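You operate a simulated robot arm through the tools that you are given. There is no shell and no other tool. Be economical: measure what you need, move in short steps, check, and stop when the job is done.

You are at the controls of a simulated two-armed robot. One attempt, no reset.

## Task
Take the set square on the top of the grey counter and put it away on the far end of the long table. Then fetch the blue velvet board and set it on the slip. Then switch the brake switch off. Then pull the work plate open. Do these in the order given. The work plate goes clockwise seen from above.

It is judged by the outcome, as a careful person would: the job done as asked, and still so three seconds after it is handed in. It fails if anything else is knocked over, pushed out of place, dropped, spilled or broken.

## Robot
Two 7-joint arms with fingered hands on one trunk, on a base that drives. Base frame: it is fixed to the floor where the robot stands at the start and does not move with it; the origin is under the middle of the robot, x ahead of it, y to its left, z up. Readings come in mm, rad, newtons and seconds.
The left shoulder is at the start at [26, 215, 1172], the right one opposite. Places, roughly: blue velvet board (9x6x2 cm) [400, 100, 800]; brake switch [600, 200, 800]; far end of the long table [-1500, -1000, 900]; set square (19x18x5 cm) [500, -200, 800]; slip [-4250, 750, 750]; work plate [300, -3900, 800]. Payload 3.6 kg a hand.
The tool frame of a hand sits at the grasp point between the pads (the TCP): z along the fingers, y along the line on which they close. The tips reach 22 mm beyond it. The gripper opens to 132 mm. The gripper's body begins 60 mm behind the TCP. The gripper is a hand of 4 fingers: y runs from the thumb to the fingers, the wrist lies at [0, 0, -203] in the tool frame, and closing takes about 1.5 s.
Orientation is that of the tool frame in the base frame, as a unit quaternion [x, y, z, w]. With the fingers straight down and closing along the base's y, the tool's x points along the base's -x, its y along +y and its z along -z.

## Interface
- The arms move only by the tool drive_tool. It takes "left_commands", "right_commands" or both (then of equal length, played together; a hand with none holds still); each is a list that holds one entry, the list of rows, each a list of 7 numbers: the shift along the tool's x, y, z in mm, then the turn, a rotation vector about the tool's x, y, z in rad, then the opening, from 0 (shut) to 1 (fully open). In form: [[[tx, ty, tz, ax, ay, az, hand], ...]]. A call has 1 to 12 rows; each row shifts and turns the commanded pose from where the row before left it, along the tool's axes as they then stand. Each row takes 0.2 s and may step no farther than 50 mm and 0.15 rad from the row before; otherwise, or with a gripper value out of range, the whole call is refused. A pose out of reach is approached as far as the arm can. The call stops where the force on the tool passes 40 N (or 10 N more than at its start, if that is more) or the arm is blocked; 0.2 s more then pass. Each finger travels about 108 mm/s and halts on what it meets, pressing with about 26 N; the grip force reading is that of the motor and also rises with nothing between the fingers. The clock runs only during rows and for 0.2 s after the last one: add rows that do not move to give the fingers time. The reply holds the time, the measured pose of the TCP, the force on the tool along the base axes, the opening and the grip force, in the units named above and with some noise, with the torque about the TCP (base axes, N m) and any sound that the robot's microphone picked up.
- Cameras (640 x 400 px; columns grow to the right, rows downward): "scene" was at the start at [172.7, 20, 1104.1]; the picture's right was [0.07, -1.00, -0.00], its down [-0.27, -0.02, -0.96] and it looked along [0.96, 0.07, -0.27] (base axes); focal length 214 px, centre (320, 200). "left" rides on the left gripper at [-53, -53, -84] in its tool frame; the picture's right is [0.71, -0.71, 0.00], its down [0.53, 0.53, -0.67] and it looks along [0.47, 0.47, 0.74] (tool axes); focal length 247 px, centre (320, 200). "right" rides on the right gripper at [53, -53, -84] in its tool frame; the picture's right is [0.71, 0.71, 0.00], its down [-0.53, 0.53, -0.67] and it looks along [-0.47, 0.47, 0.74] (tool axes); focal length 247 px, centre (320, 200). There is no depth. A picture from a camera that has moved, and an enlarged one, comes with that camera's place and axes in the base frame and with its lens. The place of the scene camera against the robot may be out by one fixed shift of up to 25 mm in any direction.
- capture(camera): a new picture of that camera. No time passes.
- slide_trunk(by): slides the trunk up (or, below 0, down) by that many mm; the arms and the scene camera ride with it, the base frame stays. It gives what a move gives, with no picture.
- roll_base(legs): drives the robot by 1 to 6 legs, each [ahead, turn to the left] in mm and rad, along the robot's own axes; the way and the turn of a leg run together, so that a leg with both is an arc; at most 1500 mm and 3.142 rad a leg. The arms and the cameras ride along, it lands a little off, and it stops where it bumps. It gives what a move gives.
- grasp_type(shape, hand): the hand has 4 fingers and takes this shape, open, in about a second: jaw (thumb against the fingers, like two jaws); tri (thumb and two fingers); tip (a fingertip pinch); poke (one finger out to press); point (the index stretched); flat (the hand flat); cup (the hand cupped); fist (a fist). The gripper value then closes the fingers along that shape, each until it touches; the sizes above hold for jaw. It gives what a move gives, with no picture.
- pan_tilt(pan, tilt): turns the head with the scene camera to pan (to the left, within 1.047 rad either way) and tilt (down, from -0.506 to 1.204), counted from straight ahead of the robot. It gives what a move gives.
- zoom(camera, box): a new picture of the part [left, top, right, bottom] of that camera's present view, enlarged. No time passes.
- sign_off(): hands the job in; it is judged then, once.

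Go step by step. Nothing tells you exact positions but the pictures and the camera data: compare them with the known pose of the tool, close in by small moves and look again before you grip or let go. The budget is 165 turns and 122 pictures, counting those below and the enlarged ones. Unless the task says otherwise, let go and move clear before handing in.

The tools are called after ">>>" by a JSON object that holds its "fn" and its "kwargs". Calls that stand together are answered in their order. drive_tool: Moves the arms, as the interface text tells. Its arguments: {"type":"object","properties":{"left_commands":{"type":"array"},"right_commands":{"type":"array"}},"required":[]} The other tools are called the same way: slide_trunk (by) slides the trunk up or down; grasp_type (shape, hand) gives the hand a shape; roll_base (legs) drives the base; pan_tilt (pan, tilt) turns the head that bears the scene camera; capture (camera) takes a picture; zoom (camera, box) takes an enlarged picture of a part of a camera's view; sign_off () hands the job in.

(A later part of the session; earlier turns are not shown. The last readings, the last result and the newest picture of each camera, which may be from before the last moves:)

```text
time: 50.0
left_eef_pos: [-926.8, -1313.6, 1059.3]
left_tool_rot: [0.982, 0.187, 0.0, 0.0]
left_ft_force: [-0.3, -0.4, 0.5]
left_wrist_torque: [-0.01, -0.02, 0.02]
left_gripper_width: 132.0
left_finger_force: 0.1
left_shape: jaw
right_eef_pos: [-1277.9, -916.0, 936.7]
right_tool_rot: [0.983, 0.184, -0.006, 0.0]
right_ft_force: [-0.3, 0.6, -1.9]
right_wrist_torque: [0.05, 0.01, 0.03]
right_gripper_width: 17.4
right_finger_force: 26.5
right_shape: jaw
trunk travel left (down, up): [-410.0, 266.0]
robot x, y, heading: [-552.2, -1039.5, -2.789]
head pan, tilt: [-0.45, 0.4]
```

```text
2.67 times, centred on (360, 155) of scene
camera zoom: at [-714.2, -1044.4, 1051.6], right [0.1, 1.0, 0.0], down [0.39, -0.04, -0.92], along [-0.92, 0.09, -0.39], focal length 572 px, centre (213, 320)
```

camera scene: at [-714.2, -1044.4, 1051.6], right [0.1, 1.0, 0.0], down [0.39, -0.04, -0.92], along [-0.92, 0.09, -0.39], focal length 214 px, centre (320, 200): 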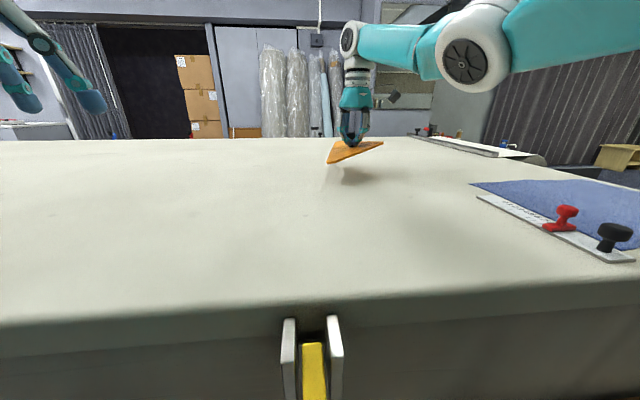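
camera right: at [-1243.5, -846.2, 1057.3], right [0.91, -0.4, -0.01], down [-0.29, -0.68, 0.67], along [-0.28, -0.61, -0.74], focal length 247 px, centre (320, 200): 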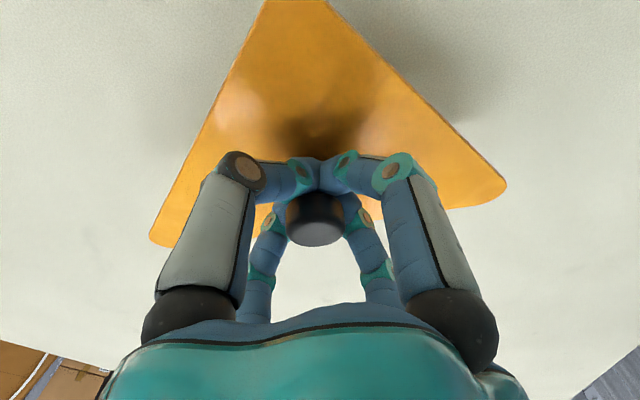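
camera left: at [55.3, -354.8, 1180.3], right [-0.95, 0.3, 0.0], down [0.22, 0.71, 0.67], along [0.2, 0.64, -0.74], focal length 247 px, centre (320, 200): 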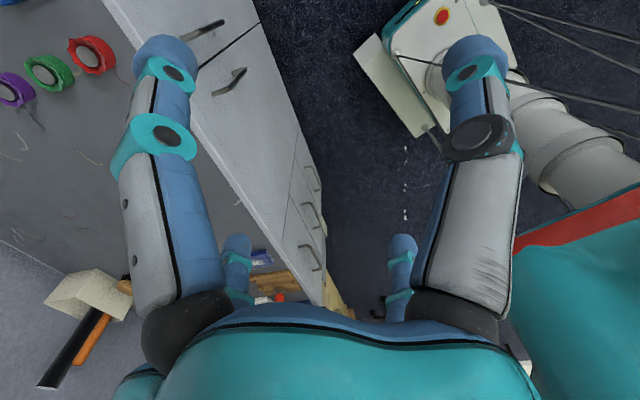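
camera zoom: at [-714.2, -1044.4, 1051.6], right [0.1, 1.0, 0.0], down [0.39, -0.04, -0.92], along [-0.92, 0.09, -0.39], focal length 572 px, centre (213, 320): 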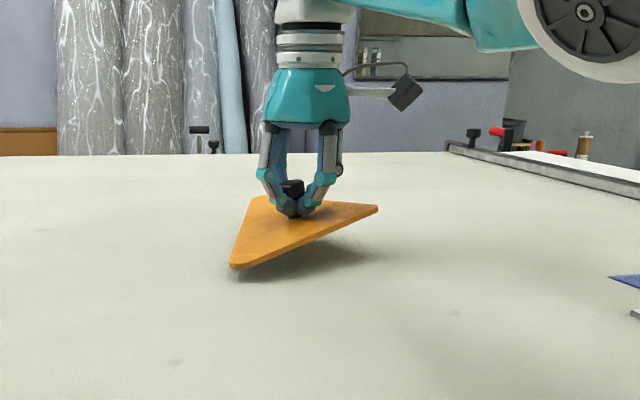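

The plate hangs slightly tilted with its front-left corner low. I keep lowering gently until it touches.

>>> {"fn": "drive_tool", "kwargs": {"right_commands": [[[0, 0, 5, 0, 0, 0, 0], [0, 0, 5, 0, 0, 0, 0], [0, 0, 5, 0, 0, 0, 0], [0, 0, 0, 0, 0, 0, 0]]]}}

>>> {"fn": "zoom", "kwargs": {"camera": "scene", "box": [260, 80, 460, 230]}}

```text
time: 51.0
left_eef_pos: [-926.0, -1312.9, 1059.2]
left_tool_rot: [0.982, 0.187, 0.001, 0.001]
left_ft_force: [0.0, -0.3, -0.4]
left_wrist_torque: [0.01, 0.0, -0.02]
left_gripper_width: 131.9
left_finger_force: 0.0
left_shape: jaw
right_eef_pos: [-1277.3, -913.8, 921.8]
right_tool_rot: [0.983, 0.184, -0.006, 0.001]
right_ft_force: [0.0, 1.2, -0.2]
right_wrist_torque: [-0.06, -0.11, -0.03]
right_gripper_width: 17.4
right_finger_force: 26.0
right_shape: jaw
trunk travel left (down, up): [-410.0, 266.0]
robot x, y, heading: [-553.1, -1043.6, -2.792]
head pan, tilt: [-0.45, 0.4]
```

```text
2.67 times, centred on (360, 155) of scene
camera zoom: at [-714.1, -1044.4, 1051.7], right [0.1, 1.0, 0.0], down [0.39, -0.04, -0.92], along [-0.92, 0.09, -0.39], focal length 572 px, centre (213, 320)
```

zoom: 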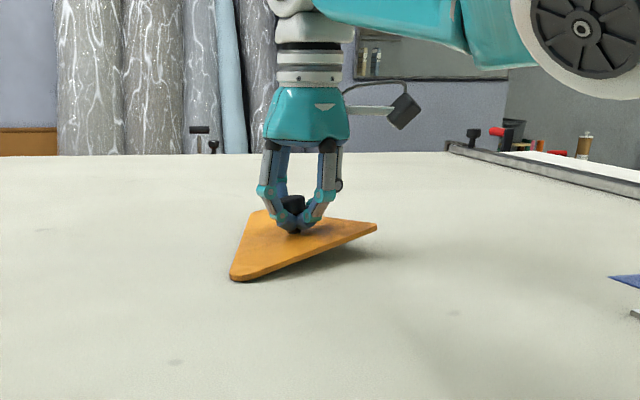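

The low corner touches. I lower a little further so the plate levels itself.

>>> {"fn": "drive_tool", "kwargs": {"right_commands": [[[0, 0, 4, 0, 0, 0, 0], [0, 0, 4, 0, 0, 0, 0], [0, 0, 0, 0, 0, 0, 0]]]}}

>>> {"fn": "zoom", "kwargs": {"camera": "scene", "box": [260, 80, 460, 230]}}

```text
time: 51.8
left_eef_pos: [-926.3, -1312.6, 1060.2]
left_tool_rot: [0.982, 0.187, 0.001, 0.001]
left_ft_force: [0.9, -0.4, -0.2]
left_wrist_torque: [0.0, 0.0, 0.0]
left_gripper_width: 132.0
left_finger_force: 0.0
left_shape: jaw
right_eef_pos: [-1277.5, -914.3, 913.1]
right_tool_rot: [0.983, 0.184, -0.006, 0.001]
right_ft_force: [-1.7, -0.1, 1.9]
right_wrist_torque: [-0.18, -0.02, -0.02]
right_gripper_width: 17.0
right_finger_force: 26.3
right_shape: jaw
trunk travel left (down, up): [-410.0, 266.0]
robot x, y, heading: [-551.6, -1038.5, -2.784]
head pan, tilt: [-0.45, 0.4]
```

```text
2.67 times, centred on (360, 155) of scene
camera zoom: at [-714.0, -1044.4, 1051.7], right [0.1, 1.0, 0.0], down [0.39, -0.04, -0.92], along [-0.92, 0.09, -0.39], focal length 572 px, centre (213, 320)
```

zoom: 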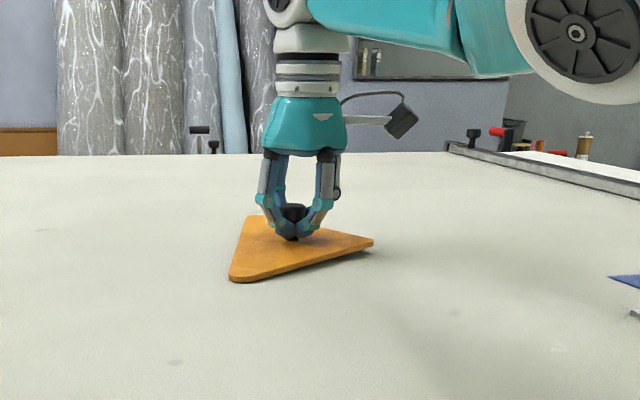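

It is levelling. A few millimetres more.

>>> {"fn": "drive_tool", "kwargs": {"right_commands": [[[0, 0, 4, 0, 0, 0, 0], [0, 0, 3, 0, 0, 0, 0], [0, 0, 0, 0, 0, 0, 0]]]}}

>>> {"fn": "zoom", "kwargs": {"camera": "scene", "box": [260, 80, 460, 230]}}

```text
time: 52.6
left_eef_pos: [-924.5, -1312.9, 1060.6]
left_tool_rot: [0.982, 0.187, -0.001, 0.0]
left_ft_force: [0.1, 0.0, 0.4]
left_wrist_torque: [-0.01, -0.02, -0.01]
left_gripper_width: 132.0
left_finger_force: 0.0
left_shape: jaw
right_eef_pos: [-1277.9, -916.2, 908.6]
right_tool_rot: [0.983, 0.184, -0.009, 0.0]
right_ft_force: [-2.5, 4.9, 16.5]
right_wrist_torque: [-0.26, 0.19, -0.11]
right_gripper_width: 17.4
right_finger_force: 26.2
right_shape: jaw
trunk travel left (down, up): [-410.0, 266.0]
robot x, y, heading: [-554.0, -1041.4, -2.789]
head pan, tilt: [-0.45, 0.4]
```

```text
2.67 times, centred on (360, 155) of scene
camera zoom: at [-712.9, -1044.2, 1052.0], right [0.1, 1.0, 0.0], down [0.39, -0.04, -0.92], along [-0.92, 0.09, -0.39], focal length 572 px, centre (213, 320)
```

zoom: 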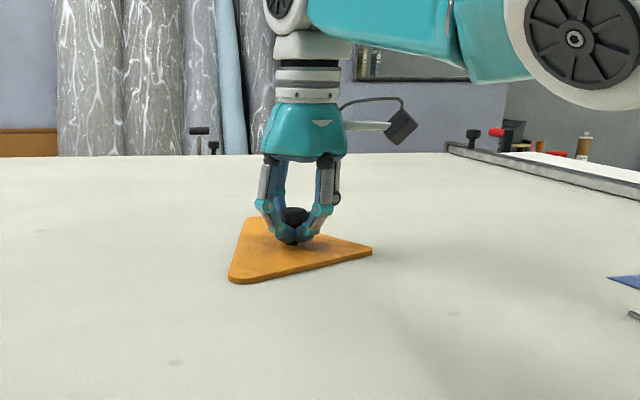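

It lies flat. I release and raise the hand.

>>> {"fn": "drive_tool", "kwargs": {"right_commands": [[[0, 0, -2, 0, 0, 0, 0], [0, 0, 0, 0, 0, 0, 0.5], [0, 0, 0, 0, 0, 0, 1], [0, 0, 0, 0, 0, 0, 1], [0, 0, 0, 0, 0, 0, 1], [0, 0, 0, 0, 0, 0, 1], [0, 0, 0, 0, 0, 0, 1], [0, 0, -30, 0, 0, 0, 1], [0, 0, -40, 0, 0, 0, 1], [0, 0, -45, 0, 0, 0, 1], [0, 0, -40, 0, 0, 0, 1]]]}}

>>> {"fn": "capture", "kwargs": {"camera": "scene"}}

```text
time: 55.0
left_eef_pos: [-925.2, -1313.2, 1059.7]
left_tool_rot: [0.982, 0.187, 0.001, 0.0]
left_ft_force: [-0.2, -0.4, -0.3]
left_wrist_torque: [-0.04, -0.01, -0.05]
left_gripper_width: 131.8
left_finger_force: 0.0
left_shape: jaw
right_eef_pos: [-1275.2, -913.7, 1065.3]
right_tool_rot: [0.983, 0.184, -0.007, 0.001]
right_ft_force: [0.2, -0.2, 0.5]
right_wrist_torque: [0.03, -0.01, 0.03]
right_gripper_width: 131.8
right_finger_force: 0.1
right_shape: jaw
trunk travel left (down, up): [-410.0, 266.0]
robot x, y, heading: [-555.0, -1039.5, -2.792]
head pan, tilt: [-0.45, 0.4]
```

```text
88 pictures are left
camera scene: at [-713.3, -1044.8, 1051.8], right [0.1, 1.0, 0.0], down [0.39, -0.04, -0.92], along [-0.92, 0.09, -0.39], focal length 214 px, centre (320, 200)
```

scene: 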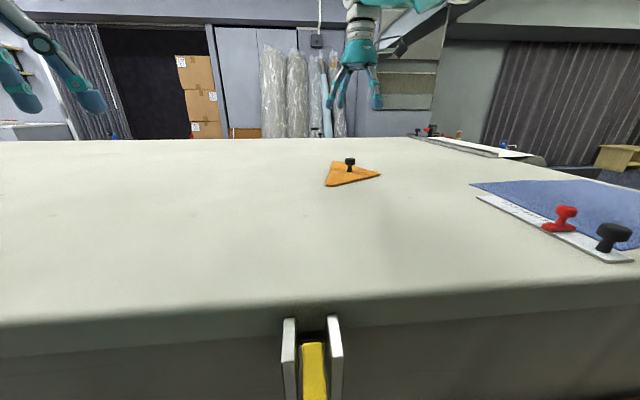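

The set square sits on the table. I pull the right hand back and back the robot out the way it came, in safe legs, to return to the counter.

>>> {"fn": "drive_tool", "kwargs": {"right_commands": [[[45, 0, 0, 0, 0, 0, 1], [45, 0, 0, 0, 0, 0, 1], [45, 0, 0, 0, 0, 0, 1], [45, 0, 0, 0, 0, 0, 1], [45, 5, 0, 0, 0, 0, 1], [45, 10, 0, 0, 0, 0, 1], [45, 10, 0, 0, 0, 0, 1]]]}}

>>> {"fn": "roll_base", "kwargs": {"legs": [[-200, 0], [0, 0.79]]}}

>>> {"fn": "pan_tilt", "kwargs": {"pan": 1.0, "tilt": 0.5}}

>>> {"fn": "capture", "kwargs": {"camera": "scene"}}

```text
time: 56.6
left_eef_pos: [-925.8, -1314.5, 1060.7]
left_tool_rot: [0.982, 0.187, 0.0, 0.0]
left_ft_force: [0.8, 0.3, 0.1]
left_wrist_torque: [-0.01, -0.03, -0.01]
left_gripper_width: 131.9
left_finger_force: 0.0
left_shape: jaw
right_eef_pos: [-972.7, -826.6, 1060.7]
right_tool_rot: [0.983, 0.183, -0.006, 0.001]
right_ft_force: [0.5, 0.4, -0.3]
right_wrist_torque: [0.0, 0.02, -0.01]
right_gripper_width: 131.9
right_finger_force: 0.1
right_shape: jaw
trunk travel left (down, up): [-410.0, 266.0]
robot x, y, heading: [-552.7, -1040.4, -2.792]
head pan, tilt: [-0.45, 0.4]
```

```text
time: 60.2
left_eef_pos: [-449.5, -1429.8, 1060.1]
left_tool_rot: [0.844, 0.536, 0.0, -0.001]
left_ft_force: [0.0, 0.5, -0.2]
left_wrist_torque: [0.03, 0.0, -0.01]
left_gripper_width: 132.0
left_finger_force: 0.1
left_shape: jaw
right_eef_pos: [-818.7, -1110.1, 1061.3]
right_tool_rot: [0.844, 0.536, -0.005, 0.003]
right_ft_force: [-0.6, 0.0, 0.3]
right_wrist_torque: [0.03, 0.0, 0.0]
right_gripper_width: 132.2
right_finger_force: 0.0
right_shape: jaw
trunk travel left (down, up): [-410.0, 266.0]
robot x, y, heading: [-396.9, -956.5, -2.025]
head pan, tilt: [-0.45, 0.4]
stopped in leg 2: the robot was blocked; the commanded pose is now the measured one
```

```text
time: 61.8
left_eef_pos: [-451.0, -1428.4, 1060.6]
left_tool_rot: [0.844, 0.536, 0.0, 0.0]
left_ft_force: [0.1, 0.5, 0.8]
left_wrist_torque: [0.02, 0.0, -0.01]
left_gripper_width: 132.0
left_finger_force: 0.0
left_shape: jaw
right_eef_pos: [-819.6, -1107.1, 1061.6]
right_tool_rot: [0.845, 0.534, -0.006, 0.003]
right_ft_force: [-0.1, 0.4, -0.4]
right_wrist_torque: [0.01, 0.02, -0.03]
right_gripper_width: 131.9
right_finger_force: 0.1
right_shape: jaw
trunk travel left (down, up): [-410.0, 266.0]
robot x, y, heading: [-392.9, -958.0, -2.022]
head pan, tilt: [1.0, 0.499]
```

```text
87 pictures are left
camera scene: at [-378.6, -1090.9, 1042.5], right [-0.85, -0.52, 0.0], down [-0.25, 0.41, -0.88], along [0.46, -0.75, -0.48], focal length 214 px, centre (320, 200)
```

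scene: 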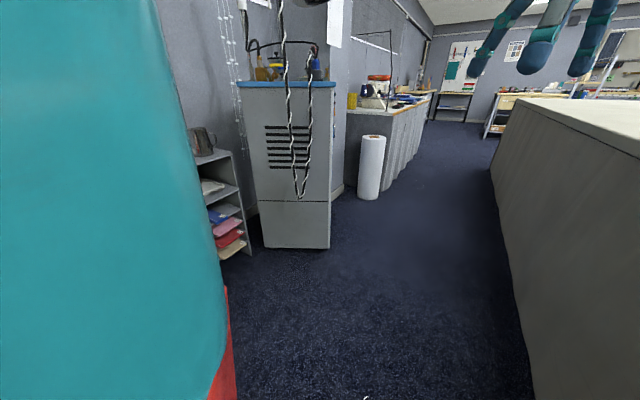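

The block was the base corner grazing the table; base half-width must be ~420 mm. I ease back, straighten, reverse up the aisle centre, then turn to face the counter.

>>> {"fn": "roll_base", "kwargs": {"legs": [[-100, 0], [0, 0.32], [-830, 0]]}}

```text
time: 68.0
left_eef_pos: [-149.3, -503.5, 1060.9]
left_tool_rot: [0.752, 0.659, 0.0, 0.0]
left_ft_force: [0.2, 0.2, 0.5]
left_wrist_torque: [-0.01, 0.02, 0.01]
left_gripper_width: 132.1
left_finger_force: 0.0
left_shape: jaw
right_eef_pos: [-598.9, -310.7, 1060.9]
right_tool_rot: [0.753, 0.658, -0.004, 0.003]
right_ft_force: [-0.2, -0.8, 0.5]
right_wrist_torque: [0.01, -0.03, 0.03]
right_gripper_width: 132.2
right_finger_force: 0.0
right_shape: jaw
trunk travel left (down, up): [-410.0, 266.0]
robot x, y, heading: [-240.8, -39.3, -1.713]
head pan, tilt: [1.0, 0.499]
```

I'm at [-241, -39]; now turn left to face the counter.

>>> {"fn": "roll_base", "kwargs": {"legs": [[0, 1.713]]}}

>>> {"fn": "pan_tilt", "kwargs": {"pan": 0.3, "tilt": 0.6}}

>>> {"fn": "capture", "kwargs": {"camera": "scene"}}

```text
time: 70.7
left_eef_pos: [170.1, -275.0, 1062.2]
left_tool_rot: [0.406, 0.914, -0.001, 0.0]
left_ft_force: [-0.6, -0.6, 0.2]
left_wrist_torque: [0.01, 0.0, -0.04]
left_gripper_width: 132.0
left_finger_force: 0.0
left_shape: jaw
right_eef_pos: [-267.5, -490.6, 1062.4]
right_tool_rot: [0.408, 0.913, -0.004, 0.004]
right_ft_force: [-0.8, 0.1, 0.3]
right_wrist_torque: [-0.02, 0.0, 0.02]
right_gripper_width: 132.2
right_finger_force: 0.2
right_shape: jaw
trunk travel left (down, up): [-410.0, 266.0]
robot x, y, heading: [-269.2, -61.7, -0.82]
head pan, tilt: [1.0, 0.499]
stopped in leg 1: the robot was blocked; the commanded pose is now the measured one
```

```text
time: 71.7
left_eef_pos: [168.7, -274.9, 1062.5]
left_tool_rot: [0.407, 0.914, -0.001, -0.001]
left_ft_force: [0.9, -0.1, 0.3]
left_wrist_torque: [0.01, -0.01, -0.01]
left_gripper_width: 132.1
left_finger_force: 0.1
left_shape: jaw
right_eef_pos: [-270.6, -492.1, 1061.8]
right_tool_rot: [0.409, 0.913, -0.004, 0.006]
right_ft_force: [-0.6, 0.7, 0.2]
right_wrist_torque: [0.0, -0.01, 0.02]
right_gripper_width: 131.9
right_finger_force: 0.0
right_shape: jaw
trunk travel left (down, up): [-410.0, 266.0]
robot x, y, heading: [-271.0, -64.6, -0.815]
head pan, tilt: [0.3, 0.6]
```

```text
86 pictures are left
camera scene: at [-139.4, -149.7, 1033.4], right [-0.5, -0.87, 0.0], down [-0.49, 0.28, -0.82], along [0.72, -0.41, -0.57], focal length 214 px, centre (320, 200)
```

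scene: 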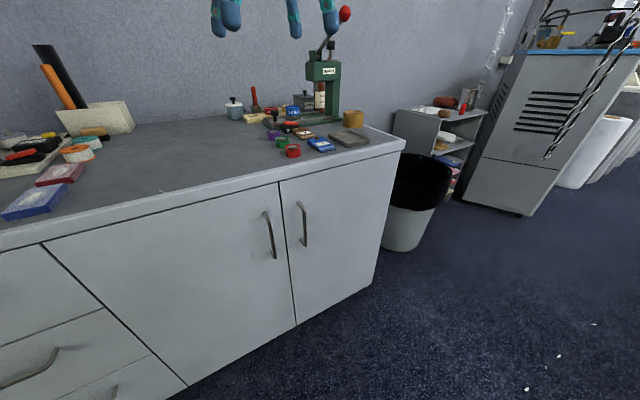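

The front-left corner brushed the counter. I shift back slightly to the aisle centre and complete the turn.

>>> {"fn": "roll_base", "kwargs": {"legs": [[-40, 0], [0, 0.4]]}}

```text
time: 73.8
left_eef_pos: [191.5, -60.0, 1063.4]
left_tool_rot: [0.219, 0.976, -0.001, -0.001]
left_ft_force: [-0.2, 0.5, 0.4]
left_wrist_torque: [0.0, 0.03, -0.05]
left_gripper_width: 132.0
left_finger_force: 0.0
left_shape: jaw
right_eef_pos: [-128.8, -429.8, 1062.3]
right_tool_rot: [0.22, 0.976, -0.002, 0.005]
right_ft_force: [0.4, 0.4, -0.1]
right_wrist_torque: [0.02, 0.01, 0.0]
right_gripper_width: 131.7
right_finger_force: 0.0
right_shape: jaw
trunk travel left (down, up): [-410.0, 266.0]
robot x, y, heading: [-302.0, -47.6, -0.421]
head pan, tilt: [0.3, 0.6]
```

>>> {"fn": "roll_base", "kwargs": {"legs": [[0, 0.42]]}}

>>> {"fn": "roll_base", "kwargs": {"legs": [[280, 0]]}}

>>> {"fn": "capture", "kwargs": {"camera": "scene"}}

>>> {"fn": "capture", "kwargs": {"camera": "left"}}

```text
time: 75.5
left_eef_pos: [150.7, 147.3, 1064.1]
left_tool_rot: [0.006, 1.0, -0.002, 0.0]
left_ft_force: [0.0, 0.4, 0.1]
left_wrist_torque: [0.02, 0.02, 0.02]
left_gripper_width: 131.9
left_finger_force: 0.1
left_shape: jaw
right_eef_pos: [13.5, -321.6, 1061.9]
right_tool_rot: [0.007, 1.0, 0.0, 0.006]
right_ft_force: [-0.2, 0.7, 0.3]
right_wrist_torque: [-0.03, -0.02, -0.02]
right_gripper_width: 132.0
right_finger_force: 0.1
right_shape: jaw
trunk travel left (down, up): [-410.0, 266.0]
robot x, y, heading: [-299.8, -69.7, 0.001]
head pan, tilt: [0.3, 0.6]
```

```text
time: 77.4
left_eef_pos: [429.9, 148.4, 1063.2]
left_tool_rot: [0.006, 1.0, 0.0, 0.0]
left_ft_force: [0.6, 0.1, -0.4]
left_wrist_torque: [0.03, 0.02, -0.01]
left_gripper_width: 131.9
left_finger_force: 0.1
left_shape: jaw
right_eef_pos: [293.4, -320.3, 1062.5]
right_tool_rot: [0.006, 1.0, -0.001, 0.006]
right_ft_force: [0.0, 0.3, -0.3]
right_wrist_torque: [0.0, 0.0, -0.04]
right_gripper_width: 132.2
right_finger_force: 0.0
right_shape: jaw
trunk travel left (down, up): [-410.0, 266.0]
robot x, y, heading: [-24.9, -70.8, 0.003]
head pan, tilt: [0.3, 0.6]
```

```text
85 pictures are left
camera scene: at [141.0, -30.0, 1033.2], right [0.3, -0.95, 0.0], down [-0.54, -0.17, -0.82], along [0.79, 0.25, -0.57], focal length 214 px, centre (320, 200)
```

scene: 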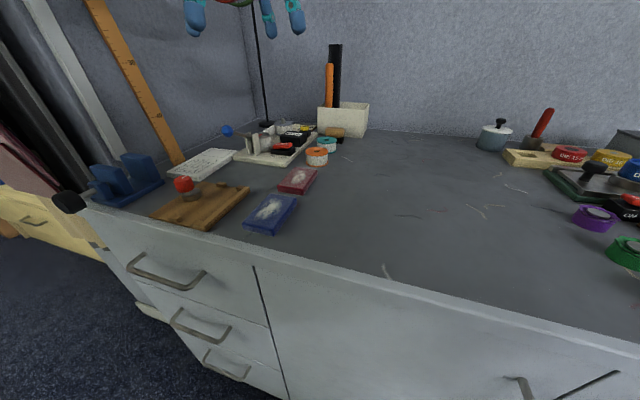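

```text
84 pictures are left
camera left: at [483.5, 93.1, 1146.9], right [-0.71, -0.7, 0.0], down [-0.52, 0.53, 0.67], along [-0.47, 0.48, -0.74], focal length 247 px, centre (320, 200)
```

left: 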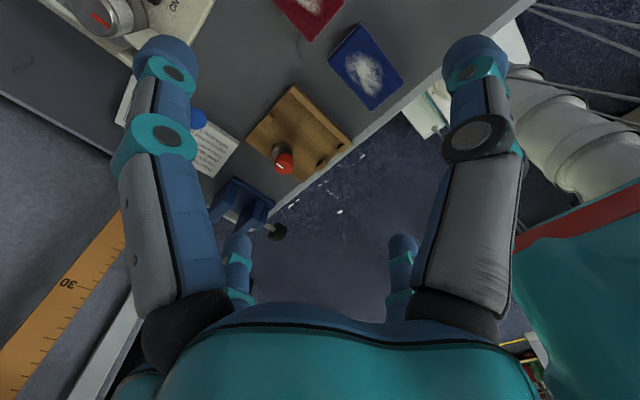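

The blue board is at about [380, 113], long side along x. I bring the left hand over it.

>>> {"fn": "drive_tool", "kwargs": {"left_commands": [[[10, -7, 38, 0, 0, 0, 1], [10, -7, 38, 0, 0, 0, 1], [10, -7, 38, 0, 0, 0, 1], [10, -7, 38, 0, 0, 0, 1], [10, -7, 28, 0, 0, 0, 1], [0, 0, 0, 0, 0, 0, 1]]]}}

>>> {"fn": "capture", "kwargs": {"camera": "left"}}

```text
time: 78.8
left_eef_pos: [379.9, 110.8, 883.3]
left_tool_rot: [0.004, 1.0, -0.001, 0.0]
left_ft_force: [0.8, 0.3, -0.6]
left_wrist_torque: [0.0, 0.0, 0.02]
left_gripper_width: 132.2
left_finger_force: 0.0
left_shape: jaw
right_eef_pos: [292.3, -321.4, 1063.3]
right_tool_rot: [0.006, 1.0, -0.001, 0.007]
right_ft_force: [0.2, -0.7, 0.3]
right_wrist_torque: [0.03, -0.01, -0.02]
right_gripper_width: 132.1
right_finger_force: 0.1
right_shape: jaw
trunk travel left (down, up): [-410.0, 266.0]
robot x, y, heading: [-21.1, -66.1, -0.003]
head pan, tilt: [0.3, 0.6]
```

```text
83 pictures are left
camera left: at [432.4, 56.4, 966.8], right [-0.71, -0.7, 0.0], down [-0.52, 0.53, 0.67], along [-0.47, 0.48, -0.74], focal length 247 px, centre (320, 200)
```

left: 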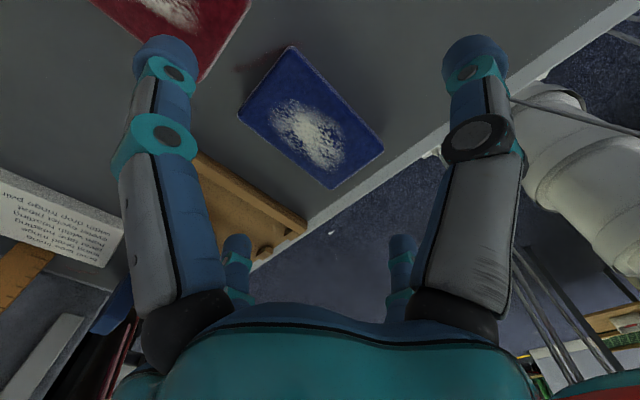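

The board's centre is about [377.5, 118, 800], 92 mm along x and ~56 across. I narrow the fingers to ~100 mm to clear the tray beside it and descend.

>>> {"fn": "drive_tool", "kwargs": {"left_commands": [[[2, 7, 0, 0, 0, 0, 0.75], [0, 0, 0, 0, 0, 0, 0.75], [0, 0, 20, 0, 0, 0, 0.75], [0, 0, 20, 0, 0, 0, 0.75], [0, 0, 15, 0, 0, 0, 0.75], [0, 0, 0, 0, 0, 0, 0.75]]]}}

>>> {"fn": "capture", "kwargs": {"camera": "left"}}

```text
time: 80.2
left_eef_pos: [378.8, 120.7, 830.8]
left_tool_rot: [0.005, 1.0, -0.001, -0.001]
left_ft_force: [0.8, -0.3, 0.0]
left_wrist_torque: [-0.01, 0.03, -0.03]
left_gripper_width: 99.3
left_finger_force: 0.0
left_shape: jaw
right_eef_pos: [292.1, -320.9, 1063.1]
right_tool_rot: [0.006, 1.0, -0.001, 0.006]
right_ft_force: [-0.7, -0.1, -1.0]
right_wrist_torque: [-0.02, 0.01, -0.05]
right_gripper_width: 131.9
right_finger_force: 0.1
right_shape: jaw
trunk travel left (down, up): [-410.0, 266.0]
robot x, y, heading: [-26.0, -67.0, 0.002]
head pan, tilt: [0.3, 0.6]
```

```text
82 pictures are left
camera left: at [432.6, 66.1, 914.0], right [-0.71, -0.7, 0.0], down [-0.52, 0.53, 0.67], along [-0.47, 0.48, -0.74], focal length 247 px, centre (320, 200)
```

left: 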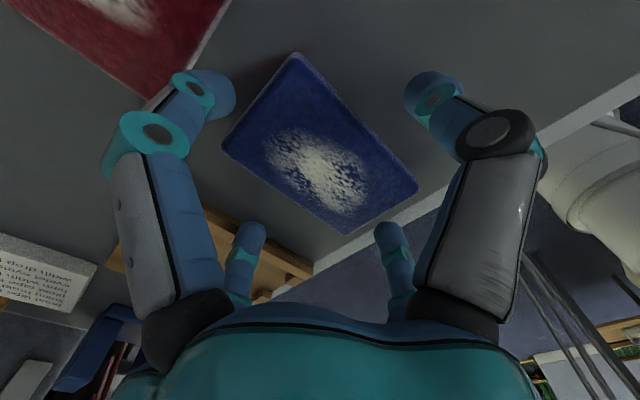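

Four fingers sit around the board's four sides, nicely spaced. I widen slightly, shift 4 mm, lower to z ≈ 815 and close.

>>> {"fn": "drive_tool", "kwargs": {"left_commands": [[[4, 0, 0, 0, 0, 0, 0.85], [0, 0, 8, 0, 0, 0, 0.85], [0, 0, 8, 0, 0, 0, 0.85], [0, 0, 0, 0, 0, 0, 0.85], [0, 0, 0, 0, 0, 0, 0.3], [0, 0, 0, 0, 0, 0, 0.3], [0, 0, 0, 0, 0, 0, 0.3], [0, 0, 0, 0, 0, 0, 0.3], [0, 0, 0, 0, 0, 0, 0.3]]]}}

>>> {"fn": "capture", "kwargs": {"camera": "left"}}

```text
time: 81.1
left_eef_pos: [377.3, 120.3, 820.3]
left_tool_rot: [0.005, 1.0, -0.002, 0.007]
left_ft_force: [-0.7, 1.5, 16.8]
left_wrist_torque: [0.56, 0.7, -0.03]
left_gripper_width: 112.2
left_finger_force: 0.1
left_shape: jaw
right_eef_pos: [291.9, -320.5, 1064.1]
right_tool_rot: [0.007, 1.0, -0.001, 0.006]
right_ft_force: [0.2, -0.2, 0.4]
right_wrist_torque: [-0.01, 0.01, -0.01]
right_gripper_width: 132.0
right_finger_force: 0.1
right_shape: jaw
trunk travel left (down, up): [-410.0, 266.0]
robot x, y, heading: [-24.6, -68.4, 0.006]
head pan, tilt: [0.3, 0.6]
stopped in row 4 (left hand): the force on the tool passed its limit (the readings are from after the stop); the commanded pose is now the measured one
```

```text
81 pictures are left
camera left: at [428.6, 65.2, 905.6], right [-0.71, -0.7, -0.01], down [-0.53, 0.54, 0.66], along [-0.46, 0.47, -0.75], focal length 247 px, centre (320, 200)
```

left: 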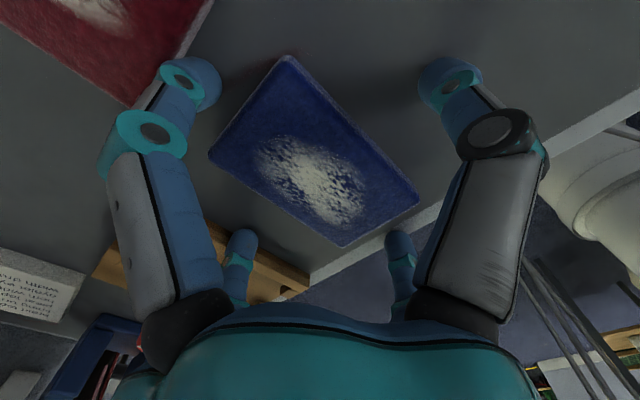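

Two fingertips touched neighbours (counter rim and tray edge). I lift, narrow to just outside the board, and go down again.

>>> {"fn": "drive_tool", "kwargs": {"left_commands": [[[0, 0, -12, 0, 0, 0, 0.85], [2, 0, 0, 0, 0, 0, 0.77], [0, 0, 0, 0, 0, 0, 0.77], [0, 0, 0, 0, 0, 0, 0.77]]]}}

>>> {"fn": "capture", "kwargs": {"camera": "left"}}

```text
time: 82.1
left_eef_pos: [376.1, 121.1, 830.7]
left_tool_rot: [0.006, 1.0, -0.002, 0.006]
left_ft_force: [-0.5, -0.6, 0.3]
left_wrist_torque: [0.02, 0.01, -0.03]
left_gripper_width: 102.2
left_finger_force: 0.0
left_shape: jaw
right_eef_pos: [292.8, -320.0, 1064.0]
right_tool_rot: [0.006, 1.0, -0.001, 0.006]
right_ft_force: [0.9, 0.1, 1.1]
right_wrist_torque: [0.0, 0.01, -0.01]
right_gripper_width: 131.7
right_finger_force: 0.1
right_shape: jaw
trunk travel left (down, up): [-410.0, 266.0]
robot x, y, heading: [-22.4, -69.7, -0.004]
head pan, tilt: [0.3, 0.6]
```

```text
80 pictures are left
camera left: at [427.4, 66.1, 915.6], right [-0.71, -0.7, -0.01], down [-0.53, 0.53, 0.66], along [-0.46, 0.47, -0.75], focal length 247 px, centre (320, 200)
```

left: 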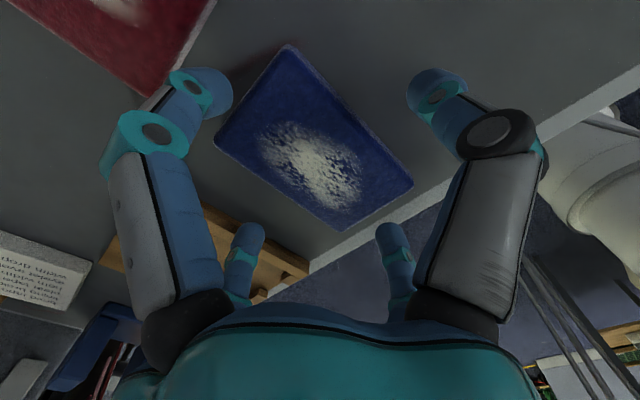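

>>> {"fn": "drive_tool", "kwargs": {"left_commands": [[[1, 0, 5, 0, 0, 0, 0.76], [0, 0, 4, 0, 0, 0, 0.76], [0, 0, 3, 0, 0, 0, 0.76], [0, 0, 0, 0, 0, 0, 0.76]]]}}

>>> {"fn": "capture", "kwargs": {"camera": "left"}}

```text
time: 83.1
left_eef_pos: [373.5, 119.6, 822.4]
left_tool_rot: [0.005, 1.0, -0.002, 0.009]
left_ft_force: [4.9, 4.5, 26.1]
left_wrist_torque: [0.64, 0.99, -0.45]
left_gripper_width: 99.4
left_finger_force: 0.0
left_shape: jaw
right_eef_pos: [291.1, -322.1, 1063.4]
right_tool_rot: [0.006, 1.0, -0.001, 0.008]
right_ft_force: [0.2, 0.7, -0.2]
right_wrist_torque: [-0.01, 0.0, -0.02]
right_gripper_width: 132.0
right_finger_force: 0.1
right_shape: jaw
trunk travel left (down, up): [-410.0, 266.0]
robot x, y, heading: [-22.1, -71.6, 0.008]
head pan, tilt: [0.3, 0.6]
```

```text
79 pictures are left
camera left: at [425.3, 65.8, 906.4], right [-0.71, -0.7, -0.01], down [-0.53, 0.53, 0.66], along [-0.45, 0.47, -0.75], focal length 247 px, centre (320, 200)
```

left: 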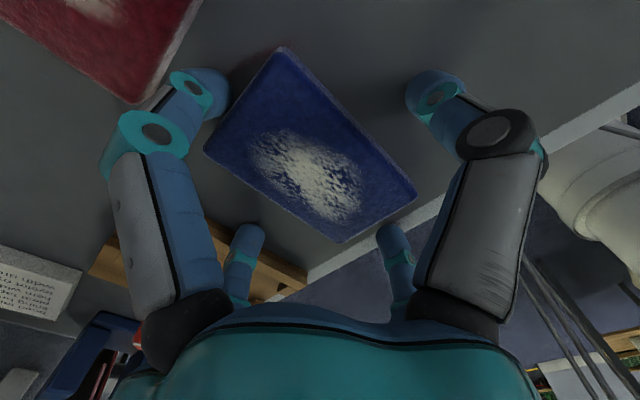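

Contact persists on the near and left fingers. I look from the scene camera at the fingertips before trying again.

>>> {"fn": "pan_tilt", "kwargs": {"pan": 0.6, "tilt": 0.7}}

>>> {"fn": "zoom", "kwargs": {"camera": "scene", "box": [220, 60, 480, 260]}}

```text
time: 83.9
left_eef_pos: [374.1, 120.4, 822.2]
left_tool_rot: [0.003, 1.0, -0.003, 0.009]
left_ft_force: [7.5, 5.8, 32.1]
left_wrist_torque: [0.83, 1.13, -0.59]
left_gripper_width: 99.4
left_finger_force: 0.1
left_shape: jaw
right_eef_pos: [291.2, -322.0, 1064.5]
right_tool_rot: [0.007, 1.0, -0.001, 0.007]
right_ft_force: [-0.9, 0.3, -0.1]
right_wrist_torque: [-0.02, -0.02, 0.0]
right_gripper_width: 131.9
right_finger_force: 0.1
right_shape: jaw
trunk travel left (down, up): [-410.0, 266.0]
robot x, y, heading: [-20.8, -70.7, 0.003]
head pan, tilt: [0.6, 0.7]
```

```text
2.00 times, centred on (350, 160) of scene
camera zoom: at [124.5, -8.6, 1025.1], right [0.57, -0.82, 0.0], down [-0.53, -0.36, -0.77], along [0.63, 0.43, -0.64], focal length 429 px, centre (260, 280)
```

zoom: 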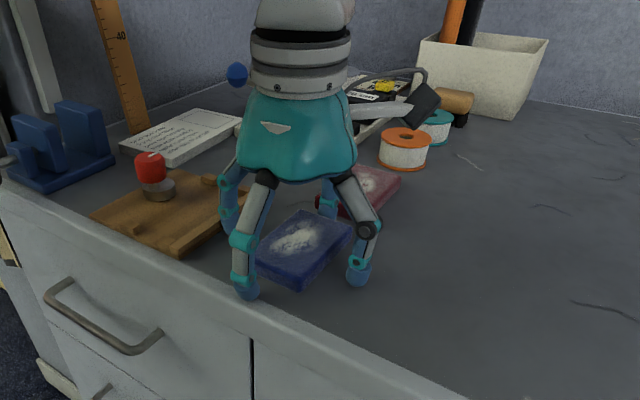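

The fingers do straddle the board with tips near counter level. I ease up 4 mm and close on it.

>>> {"fn": "drive_tool", "kwargs": {"left_commands": [[[-3, 0, -5, 0, 0, 0, 0.76], [0, 0, 0, 0, 0, 0, 0.6], [0, 0, 0, 0, 0, 0, 0.5], [0, 0, 0, 0, 0, 0, 0.4], [0, 0, 0, 0, 0, 0, 0.3], [0, 0, 0, 0, 0, 0, 0.3], [0, 0, 0, 0, 0, 0, 0.3]]]}}

>>> {"fn": "capture", "kwargs": {"camera": "left"}}

>>> {"fn": "zoom", "kwargs": {"camera": "scene", "box": [220, 60, 480, 260]}}

```text
time: 85.5
left_eef_pos: [376.3, 119.1, 824.0]
left_tool_rot: [0.004, 1.0, -0.002, 0.007]
left_ft_force: [0.5, 0.0, -0.1]
left_wrist_torque: [0.01, 0.0, -0.04]
left_gripper_width: 62.5
left_finger_force: 26.2
left_shape: jaw
right_eef_pos: [292.5, -320.9, 1064.3]
right_tool_rot: [0.006, 1.0, -0.001, 0.006]
right_ft_force: [0.8, 0.0, 1.1]
right_wrist_torque: [-0.02, 0.01, 0.02]
right_gripper_width: 132.3
right_finger_force: 0.1
right_shape: jaw
trunk travel left (down, up): [-410.0, 266.0]
robot x, y, heading: [-21.9, -70.5, 0.004]
head pan, tilt: [0.6, 0.7]
```

```text
77 pictures are left
camera left: at [428.1, 65.2, 908.8], right [-0.71, -0.7, -0.01], down [-0.53, 0.53, 0.66], along [-0.46, 0.47, -0.75], focal length 247 px, centre (320, 200)
```

left: 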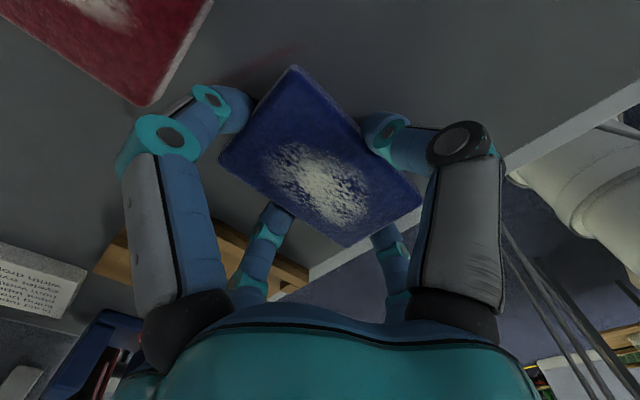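

```text
2.00 times, centred on (350, 160) of scene
camera zoom: at [125.6, -8.1, 1024.8], right [0.57, -0.82, 0.0], down [-0.53, -0.37, -0.76], along [0.63, 0.43, -0.64], focal length 429 px, centre (260, 280)
```

zoom: 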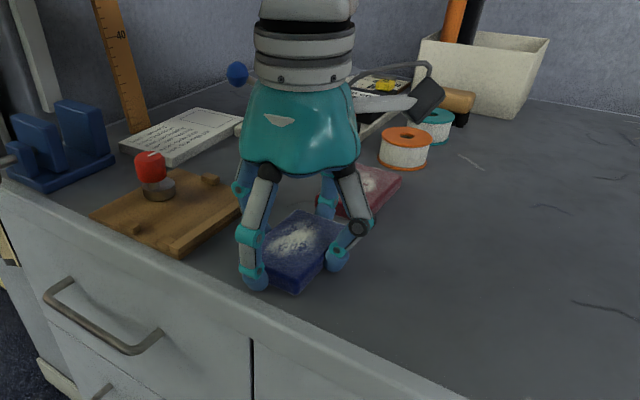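

Gripped at 62.5 mm with 26 N. I lift.

>>> {"fn": "drive_tool", "kwargs": {"left_commands": [[[0, 0, -6, 0, 0, 0, 0.25], [0, 0, -10, 0, 0, 0, 0.25], [0, 0, -20, 0, 0, 0, 0.25], [0, 0, -40, 0, 0, 0, 0.25], [0, 0, 0, 0, 0, 0, 0.25]]]}}

>>> {"fn": "capture", "kwargs": {"camera": "left"}}

```text
time: 86.7
left_eef_pos: [372.7, 120.5, 900.1]
left_tool_rot: [0.005, 1.0, -0.002, 0.006]
left_ft_force: [-0.1, -0.2, -0.4]
left_wrist_torque: [0.03, 0.02, 0.01]
left_gripper_width: 62.3
left_finger_force: 25.7
left_shape: jaw
right_eef_pos: [291.8, -320.5, 1064.0]
right_tool_rot: [0.006, 1.0, -0.001, 0.006]
right_ft_force: [-0.8, 0.0, -0.5]
right_wrist_torque: [0.0, -0.02, 0.01]
right_gripper_width: 131.9
right_finger_force: 0.0
right_shape: jaw
trunk travel left (down, up): [-410.0, 266.0]
robot x, y, heading: [-24.4, -66.3, -0.001]
head pan, tilt: [0.6, 0.7]
```

```text
75 pictures are left
camera left: at [424.7, 66.7, 984.4], right [-0.71, -0.7, 0.0], down [-0.53, 0.53, 0.66], along [-0.46, 0.47, -0.75], focal length 247 px, centre (320, 200)
```

left: 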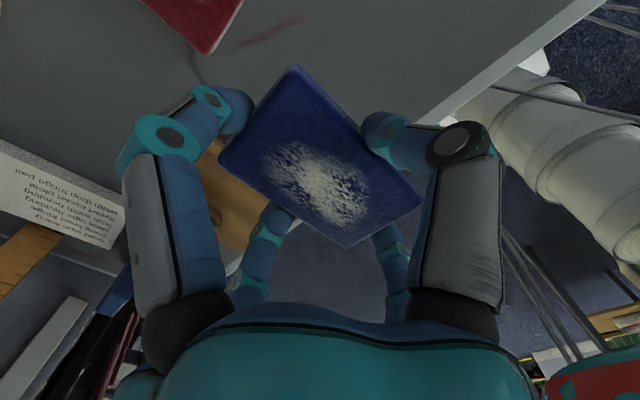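

Held. I raise it, back into the aisle and turn left to look toward the slip's direction.

>>> {"fn": "drive_tool", "kwargs": {"left_commands": [[[0, 0, -45, 0, 0, 0, 0.25], [0, 0, -45, 0, 0, 0, 0.25], [0, 0, -45, 0, 0, 0, 0.25], [10, 0, -25, 0, 0, 0, 0.25]]]}}

>>> {"fn": "roll_base", "kwargs": {"legs": [[-265, 0]]}}

>>> {"fn": "pan_tilt", "kwargs": {"pan": 1.04, "tilt": 0.35}}

>>> {"fn": "capture", "kwargs": {"camera": "scene"}}

```text
time: 87.7
left_eef_pos: [361.9, 119.9, 1064.3]
left_tool_rot: [0.005, 1.0, -0.003, 0.006]
left_ft_force: [-0.1, 0.1, -0.2]
left_wrist_torque: [0.0, 0.0, 0.0]
left_gripper_width: 62.1
left_finger_force: 25.7
left_shape: jaw
right_eef_pos: [292.2, -320.1, 1064.6]
right_tool_rot: [0.006, 1.0, -0.001, 0.006]
right_ft_force: [0.3, -0.1, 0.5]
right_wrist_torque: [0.01, -0.01, 0.01]
right_gripper_width: 132.1
right_finger_force: 0.1
right_shape: jaw
trunk travel left (down, up): [-410.0, 266.0]
robot x, y, heading: [-26.4, -66.5, 0.002]
head pan, tilt: [0.6, 0.7]
```

```text
time: 89.6
left_eef_pos: [98.8, 118.4, 1064.6]
left_tool_rot: [0.008, 1.0, -0.002, 0.007]
left_ft_force: [-0.4, 0.5, -1.8]
left_wrist_torque: [0.02, 0.02, 0.0]
left_gripper_width: 62.1
left_finger_force: 26.6
left_shape: jaw
right_eef_pos: [25.3, -322.4, 1064.4]
right_tool_rot: [0.007, 1.0, 0.0, 0.008]
right_ft_force: [-0.7, 0.0, 0.2]
right_wrist_torque: [-0.01, -0.04, 0.0]
right_gripper_width: 131.9
right_finger_force: 0.0
right_shape: jaw
trunk travel left (down, up): [-410.0, 266.0]
robot x, y, heading: [-289.8, -68.4, 0.0]
head pan, tilt: [0.6, 0.7]
```

```text
time: 90.5
left_eef_pos: [98.8, 117.7, 1063.9]
left_tool_rot: [0.007, 1.0, -0.003, 0.006]
left_ft_force: [0.4, 0.0, -0.2]
left_wrist_torque: [-0.02, 0.01, -0.03]
left_gripper_width: 62.3
left_finger_force: 25.7
left_shape: jaw
right_eef_pos: [28.2, -322.3, 1064.9]
right_tool_rot: [0.008, 1.0, -0.001, 0.006]
right_ft_force: [-0.1, 0.2, 0.3]
right_wrist_torque: [0.03, 0.04, -0.01]
right_gripper_width: 131.9
right_finger_force: 0.1
right_shape: jaw
trunk travel left (down, up): [-410.0, 266.0]
robot x, y, heading: [-289.7, -69.1, -0.002]
head pan, tilt: [1.04, 0.351]
```

```text
74 pictures are left
camera scene: at [-160.9, 23.2, 1056.1], right [0.86, -0.51, 0.0], down [-0.18, -0.3, -0.94], along [0.48, 0.81, -0.34], focal length 214 px, centre (320, 200)
```

scene: 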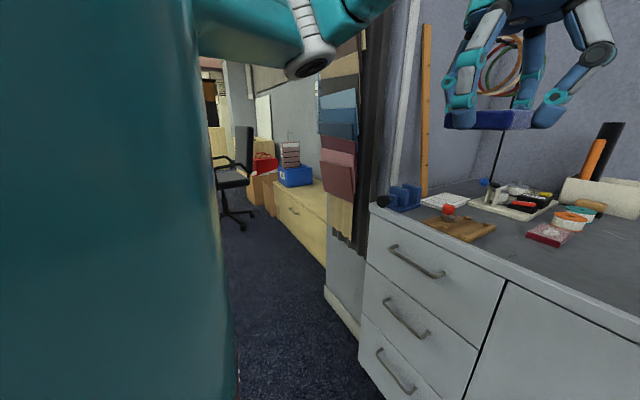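

The way left (+y) is clear for a while; a chair and low cabinet stand further. I turn left.

>>> {"fn": "roll_base", "kwargs": {"legs": [[0, 1.57]]}}

>>> {"fn": "pan_tilt", "kwargs": {"pan": 0.8, "tilt": 0.3}}

>>> {"fn": "capture", "kwargs": {"camera": "scene"}}

>>> {"fn": "pan_tilt", "kwargs": {"pan": 0.0, "tilt": 0.4}}

>>> {"fn": "capture", "kwargs": {"camera": "scene"}}

```text
time: 93.3
left_eef_pos: [-232.1, 359.4, 1063.6]
left_tool_rot: [-0.47, 0.883, 0.0, 0.007]
left_ft_force: [-0.3, 0.3, 0.8]
left_wrist_torque: [0.01, 0.02, 0.0]
left_gripper_width: 62.1
left_finger_force: 25.7
left_shape: jaw
right_eef_pos: [98.3, 58.0, 1065.3]
right_tool_rot: [-0.471, 0.882, 0.0, 0.007]
right_ft_force: [0.0, -0.5, -0.3]
right_wrist_torque: [-0.02, 0.0, 0.02]
right_gripper_width: 132.2
right_finger_force: 0.1
right_shape: jaw
trunk travel left (down, up): [-410.0, 266.0]
robot x, y, heading: [-251.5, -96.8, 1.026]
head pan, tilt: [1.04, 0.351]
stopped in leg 1: the robot was blocked; the commanded pose is now the measured one
```

```text
time: 94.0
left_eef_pos: [-232.2, 357.3, 1065.0]
left_tool_rot: [-0.47, 0.883, 0.001, 0.008]
left_ft_force: [-0.1, 0.2, -0.9]
left_wrist_torque: [0.01, 0.0, 0.03]
left_gripper_width: 62.2
left_finger_force: 25.7
left_shape: jaw
right_eef_pos: [99.4, 57.9, 1065.5]
right_tool_rot: [-0.47, 0.883, 0.001, 0.006]
right_ft_force: [1.1, -0.7, -0.2]
right_wrist_torque: [-0.01, 0.0, -0.03]
right_gripper_width: 131.9
right_finger_force: 0.2
right_shape: jaw
trunk travel left (down, up): [-410.0, 266.0]
robot x, y, heading: [-251.0, -95.2, 1.025]
head pan, tilt: [0.799, 0.3]
```

```text
73 pictures are left
camera scene: at [-232.7, 75.0, 1060.9], right [0.97, 0.25, 0.0], down [0.07, -0.29, -0.95], along [-0.24, 0.92, -0.3], focal length 214 px, centre (320, 200)
```

scene: 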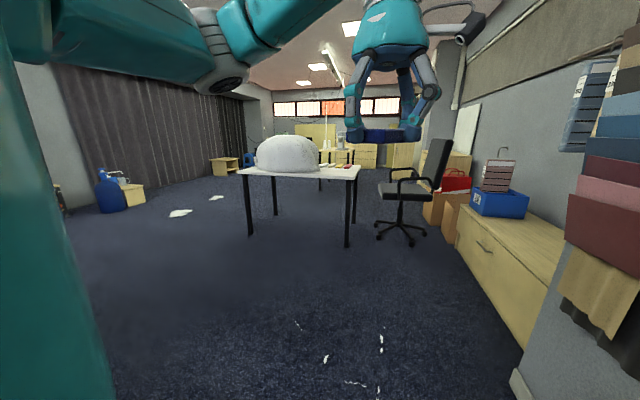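

```text
time: 95.2
left_eef_pos: [-231.4, 357.8, 1064.2]
left_tool_rot: [-0.47, 0.883, 0.001, 0.008]
left_ft_force: [-0.2, 0.1, -0.8]
left_wrist_torque: [0.0, 0.0, -0.01]
left_gripper_width: 61.9
left_finger_force: 25.9
left_shape: jaw
right_eef_pos: [98.8, 57.0, 1066.1]
right_tool_rot: [-0.47, 0.883, 0.002, 0.005]
right_ft_force: [-0.5, 0.1, -0.5]
right_wrist_torque: [0.01, -0.01, -0.02]
right_gripper_width: 131.9
right_finger_force: 0.0
right_shape: jaw
trunk travel left (down, up): [-410.0, 266.0]
robot x, y, heading: [-251.4, -93.1, 1.028]
head pan, tilt: [0.0, 0.4]
```

```text
72 pictures are left
camera scene: at [-161.0, 64.0, 1051.6], right [0.86, -0.52, 0.0], down [-0.2, -0.33, -0.92], along [0.47, 0.79, -0.39], focal length 214 px, centre (320, 200)
```

scene: 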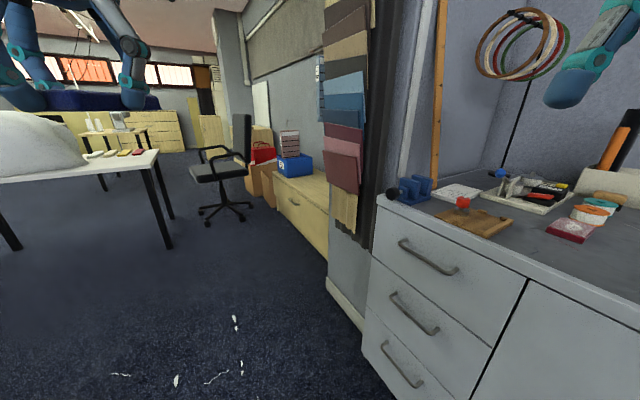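

The rear-left corner meets the table's end corner. A small advance while turning should free it.

>>> {"fn": "roll_base", "kwargs": {"legs": [[35, 0.03], [30, 0.25], [100, 0.25]]}}

```text
time: 97.8
left_eef_pos: [-424.6, 462.5, 1064.2]
left_tool_rot: [-0.687, 0.726, 0.001, 0.006]
left_ft_force: [0.6, 0.3, -1.6]
left_wrist_torque: [0.0, -0.01, 0.01]
left_gripper_width: 61.9
left_finger_force: 25.9
left_shape: jaw
right_eef_pos: [13.4, 372.4, 1063.7]
right_tool_rot: [-0.687, 0.727, 0.002, 0.005]
right_ft_force: [-0.4, 0.4, -0.1]
right_wrist_torque: [-0.04, -0.02, 0.0]
right_gripper_width: 131.7
right_finger_force: 0.1
right_shape: jaw
trunk travel left (down, up): [-410.0, 266.0]
robot x, y, heading: [-197.5, 62.5, 1.558]
head pan, tilt: [0.0, 0.4]
```

Free now. I drive on to y ≈ 600 and turn to face -x.

>>> {"fn": "roll_base", "kwargs": {"legs": [[560, 0], [0, 1.57]]}}

>>> {"fn": "pan_tilt", "kwargs": {"pan": 0.0, "tilt": 0.3}}

>>> {"fn": "capture", "kwargs": {"camera": "scene"}}

```text
time: 103.5
left_eef_pos: [-651.0, 642.5, 1065.6]
left_tool_rot: [0.955, -0.296, -0.005, -0.006]
left_ft_force: [-0.3, 0.9, -0.6]
left_wrist_torque: [0.02, 0.01, 0.01]
left_gripper_width: 61.7
left_finger_force: 26.1
left_shape: jaw
right_eef_pos: [-348.4, 969.3, 1066.9]
right_tool_rot: [0.956, -0.294, -0.005, -0.004]
right_ft_force: [0.3, -0.5, 0.6]
right_wrist_torque: [0.02, -0.02, 0.01]
right_gripper_width: 132.3
right_finger_force: 0.1
right_shape: jaw
trunk travel left (down, up): [-410.0, 266.0]
robot x, y, heading: [-166.2, 665.9, 2.622]
head pan, tilt: [0.0, 0.4]
stopped in leg 2: the robot was blocked; the commanded pose is now the measured one
```

```text
time: 104.1
left_eef_pos: [-649.2, 642.5, 1065.2]
left_tool_rot: [0.955, -0.295, -0.006, -0.004]
left_ft_force: [0.3, -0.7, -0.4]
left_wrist_torque: [-0.04, -0.02, 0.04]
left_gripper_width: 61.7
left_finger_force: 25.7
left_shape: jaw
right_eef_pos: [-347.1, 970.0, 1066.0]
right_tool_rot: [0.955, -0.296, -0.004, -0.003]
right_ft_force: [0.0, -0.2, 0.1]
right_wrist_torque: [0.01, 0.04, 0.01]
right_gripper_width: 131.9
right_finger_force: 0.0
right_shape: jaw
trunk travel left (down, up): [-410.0, 266.0]
robot x, y, heading: [-166.4, 661.1, 2.625]
head pan, tilt: [0.0, 0.3]
```

```text
71 pictures are left
camera scene: at [-311.0, 763.0, 1060.8], right [0.5, 0.87, 0.0], down [0.26, -0.15, -0.95], along [-0.83, 0.47, -0.3], focal length 214 px, centre (320, 200)
```

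scene: 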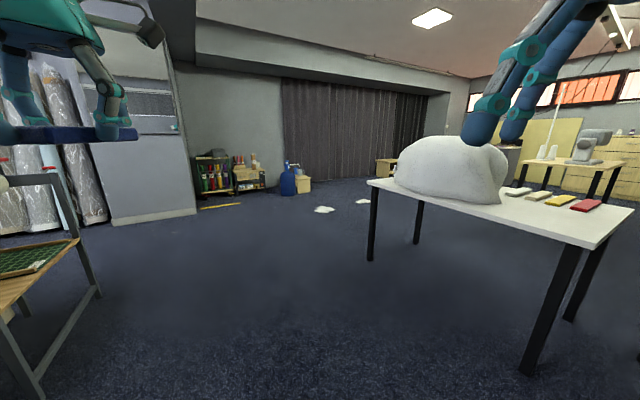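

Rear touched the counter's corner; I move ahead, straighten to -x, and drive up the open lane at y ≈ 800 to x ≈ -2400.

>>> {"fn": "roll_base", "kwargs": {"legs": [[280, 0], [0, 0.517], [1000, 0], [900, 0]]}}

>>> {"fn": "capture", "kwargs": {"camera": "scene"}}

```text
time: 116.7
left_eef_pos: [-2713.0, 485.8, 1065.2]
left_tool_rot: [1.0, -0.024, -0.007, -0.002]
left_ft_force: [0.4, 0.1, 0.0]
left_wrist_torque: [0.01, 0.0, -0.01]
left_gripper_width: 61.8
left_finger_force: 26.2
left_shape: jaw
right_eef_pos: [-2627.4, 923.1, 1065.2]
right_tool_rot: [1.0, -0.024, -0.005, -0.001]
right_ft_force: [0.1, 0.4, 0.7]
right_wrist_torque: [0.02, -0.02, 0.03]
right_gripper_width: 132.0
right_finger_force: 0.1
right_shape: jaw
trunk travel left (down, up): [-410.0, 266.0]
robot x, y, heading: [-2311.5, 758.3, -3.112]
head pan, tilt: [0.0, 0.3]
```

```text
70 pictures are left
camera scene: at [-2479.9, 764.9, 1060.8], right [-0.03, 1.0, 0.0], down [0.3, 0.01, -0.95], along [-0.95, -0.03, -0.3], focal length 214 px, centre (320, 200)
```

scene: 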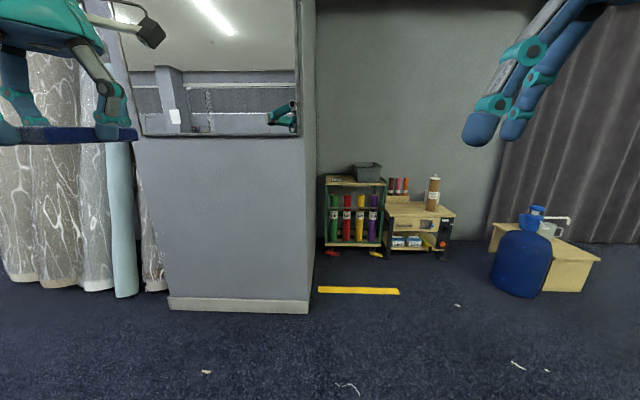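

>>> {"fn": "zoom", "kwargs": {"camera": "scene", "box": [300, 140, 480, 270]}}

```text
3.08 times, centred on (390, 205) of scene
camera zoom: at [-2479.9, 764.9, 1060.8], right [-0.03, 1.0, 0.0], down [0.3, 0.01, -0.95], along [-0.95, -0.03, -0.3], focal length 660 px, centre (105, 185)
```

zoom: 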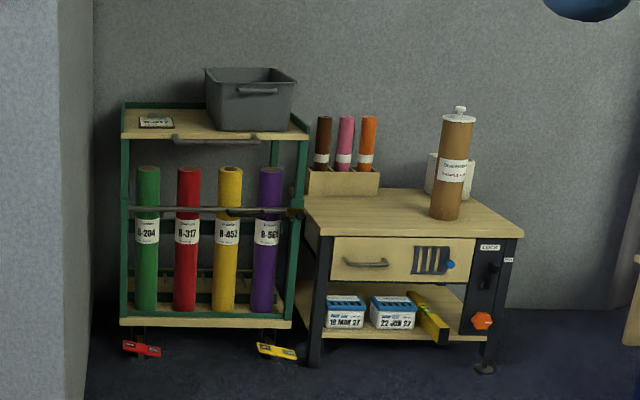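

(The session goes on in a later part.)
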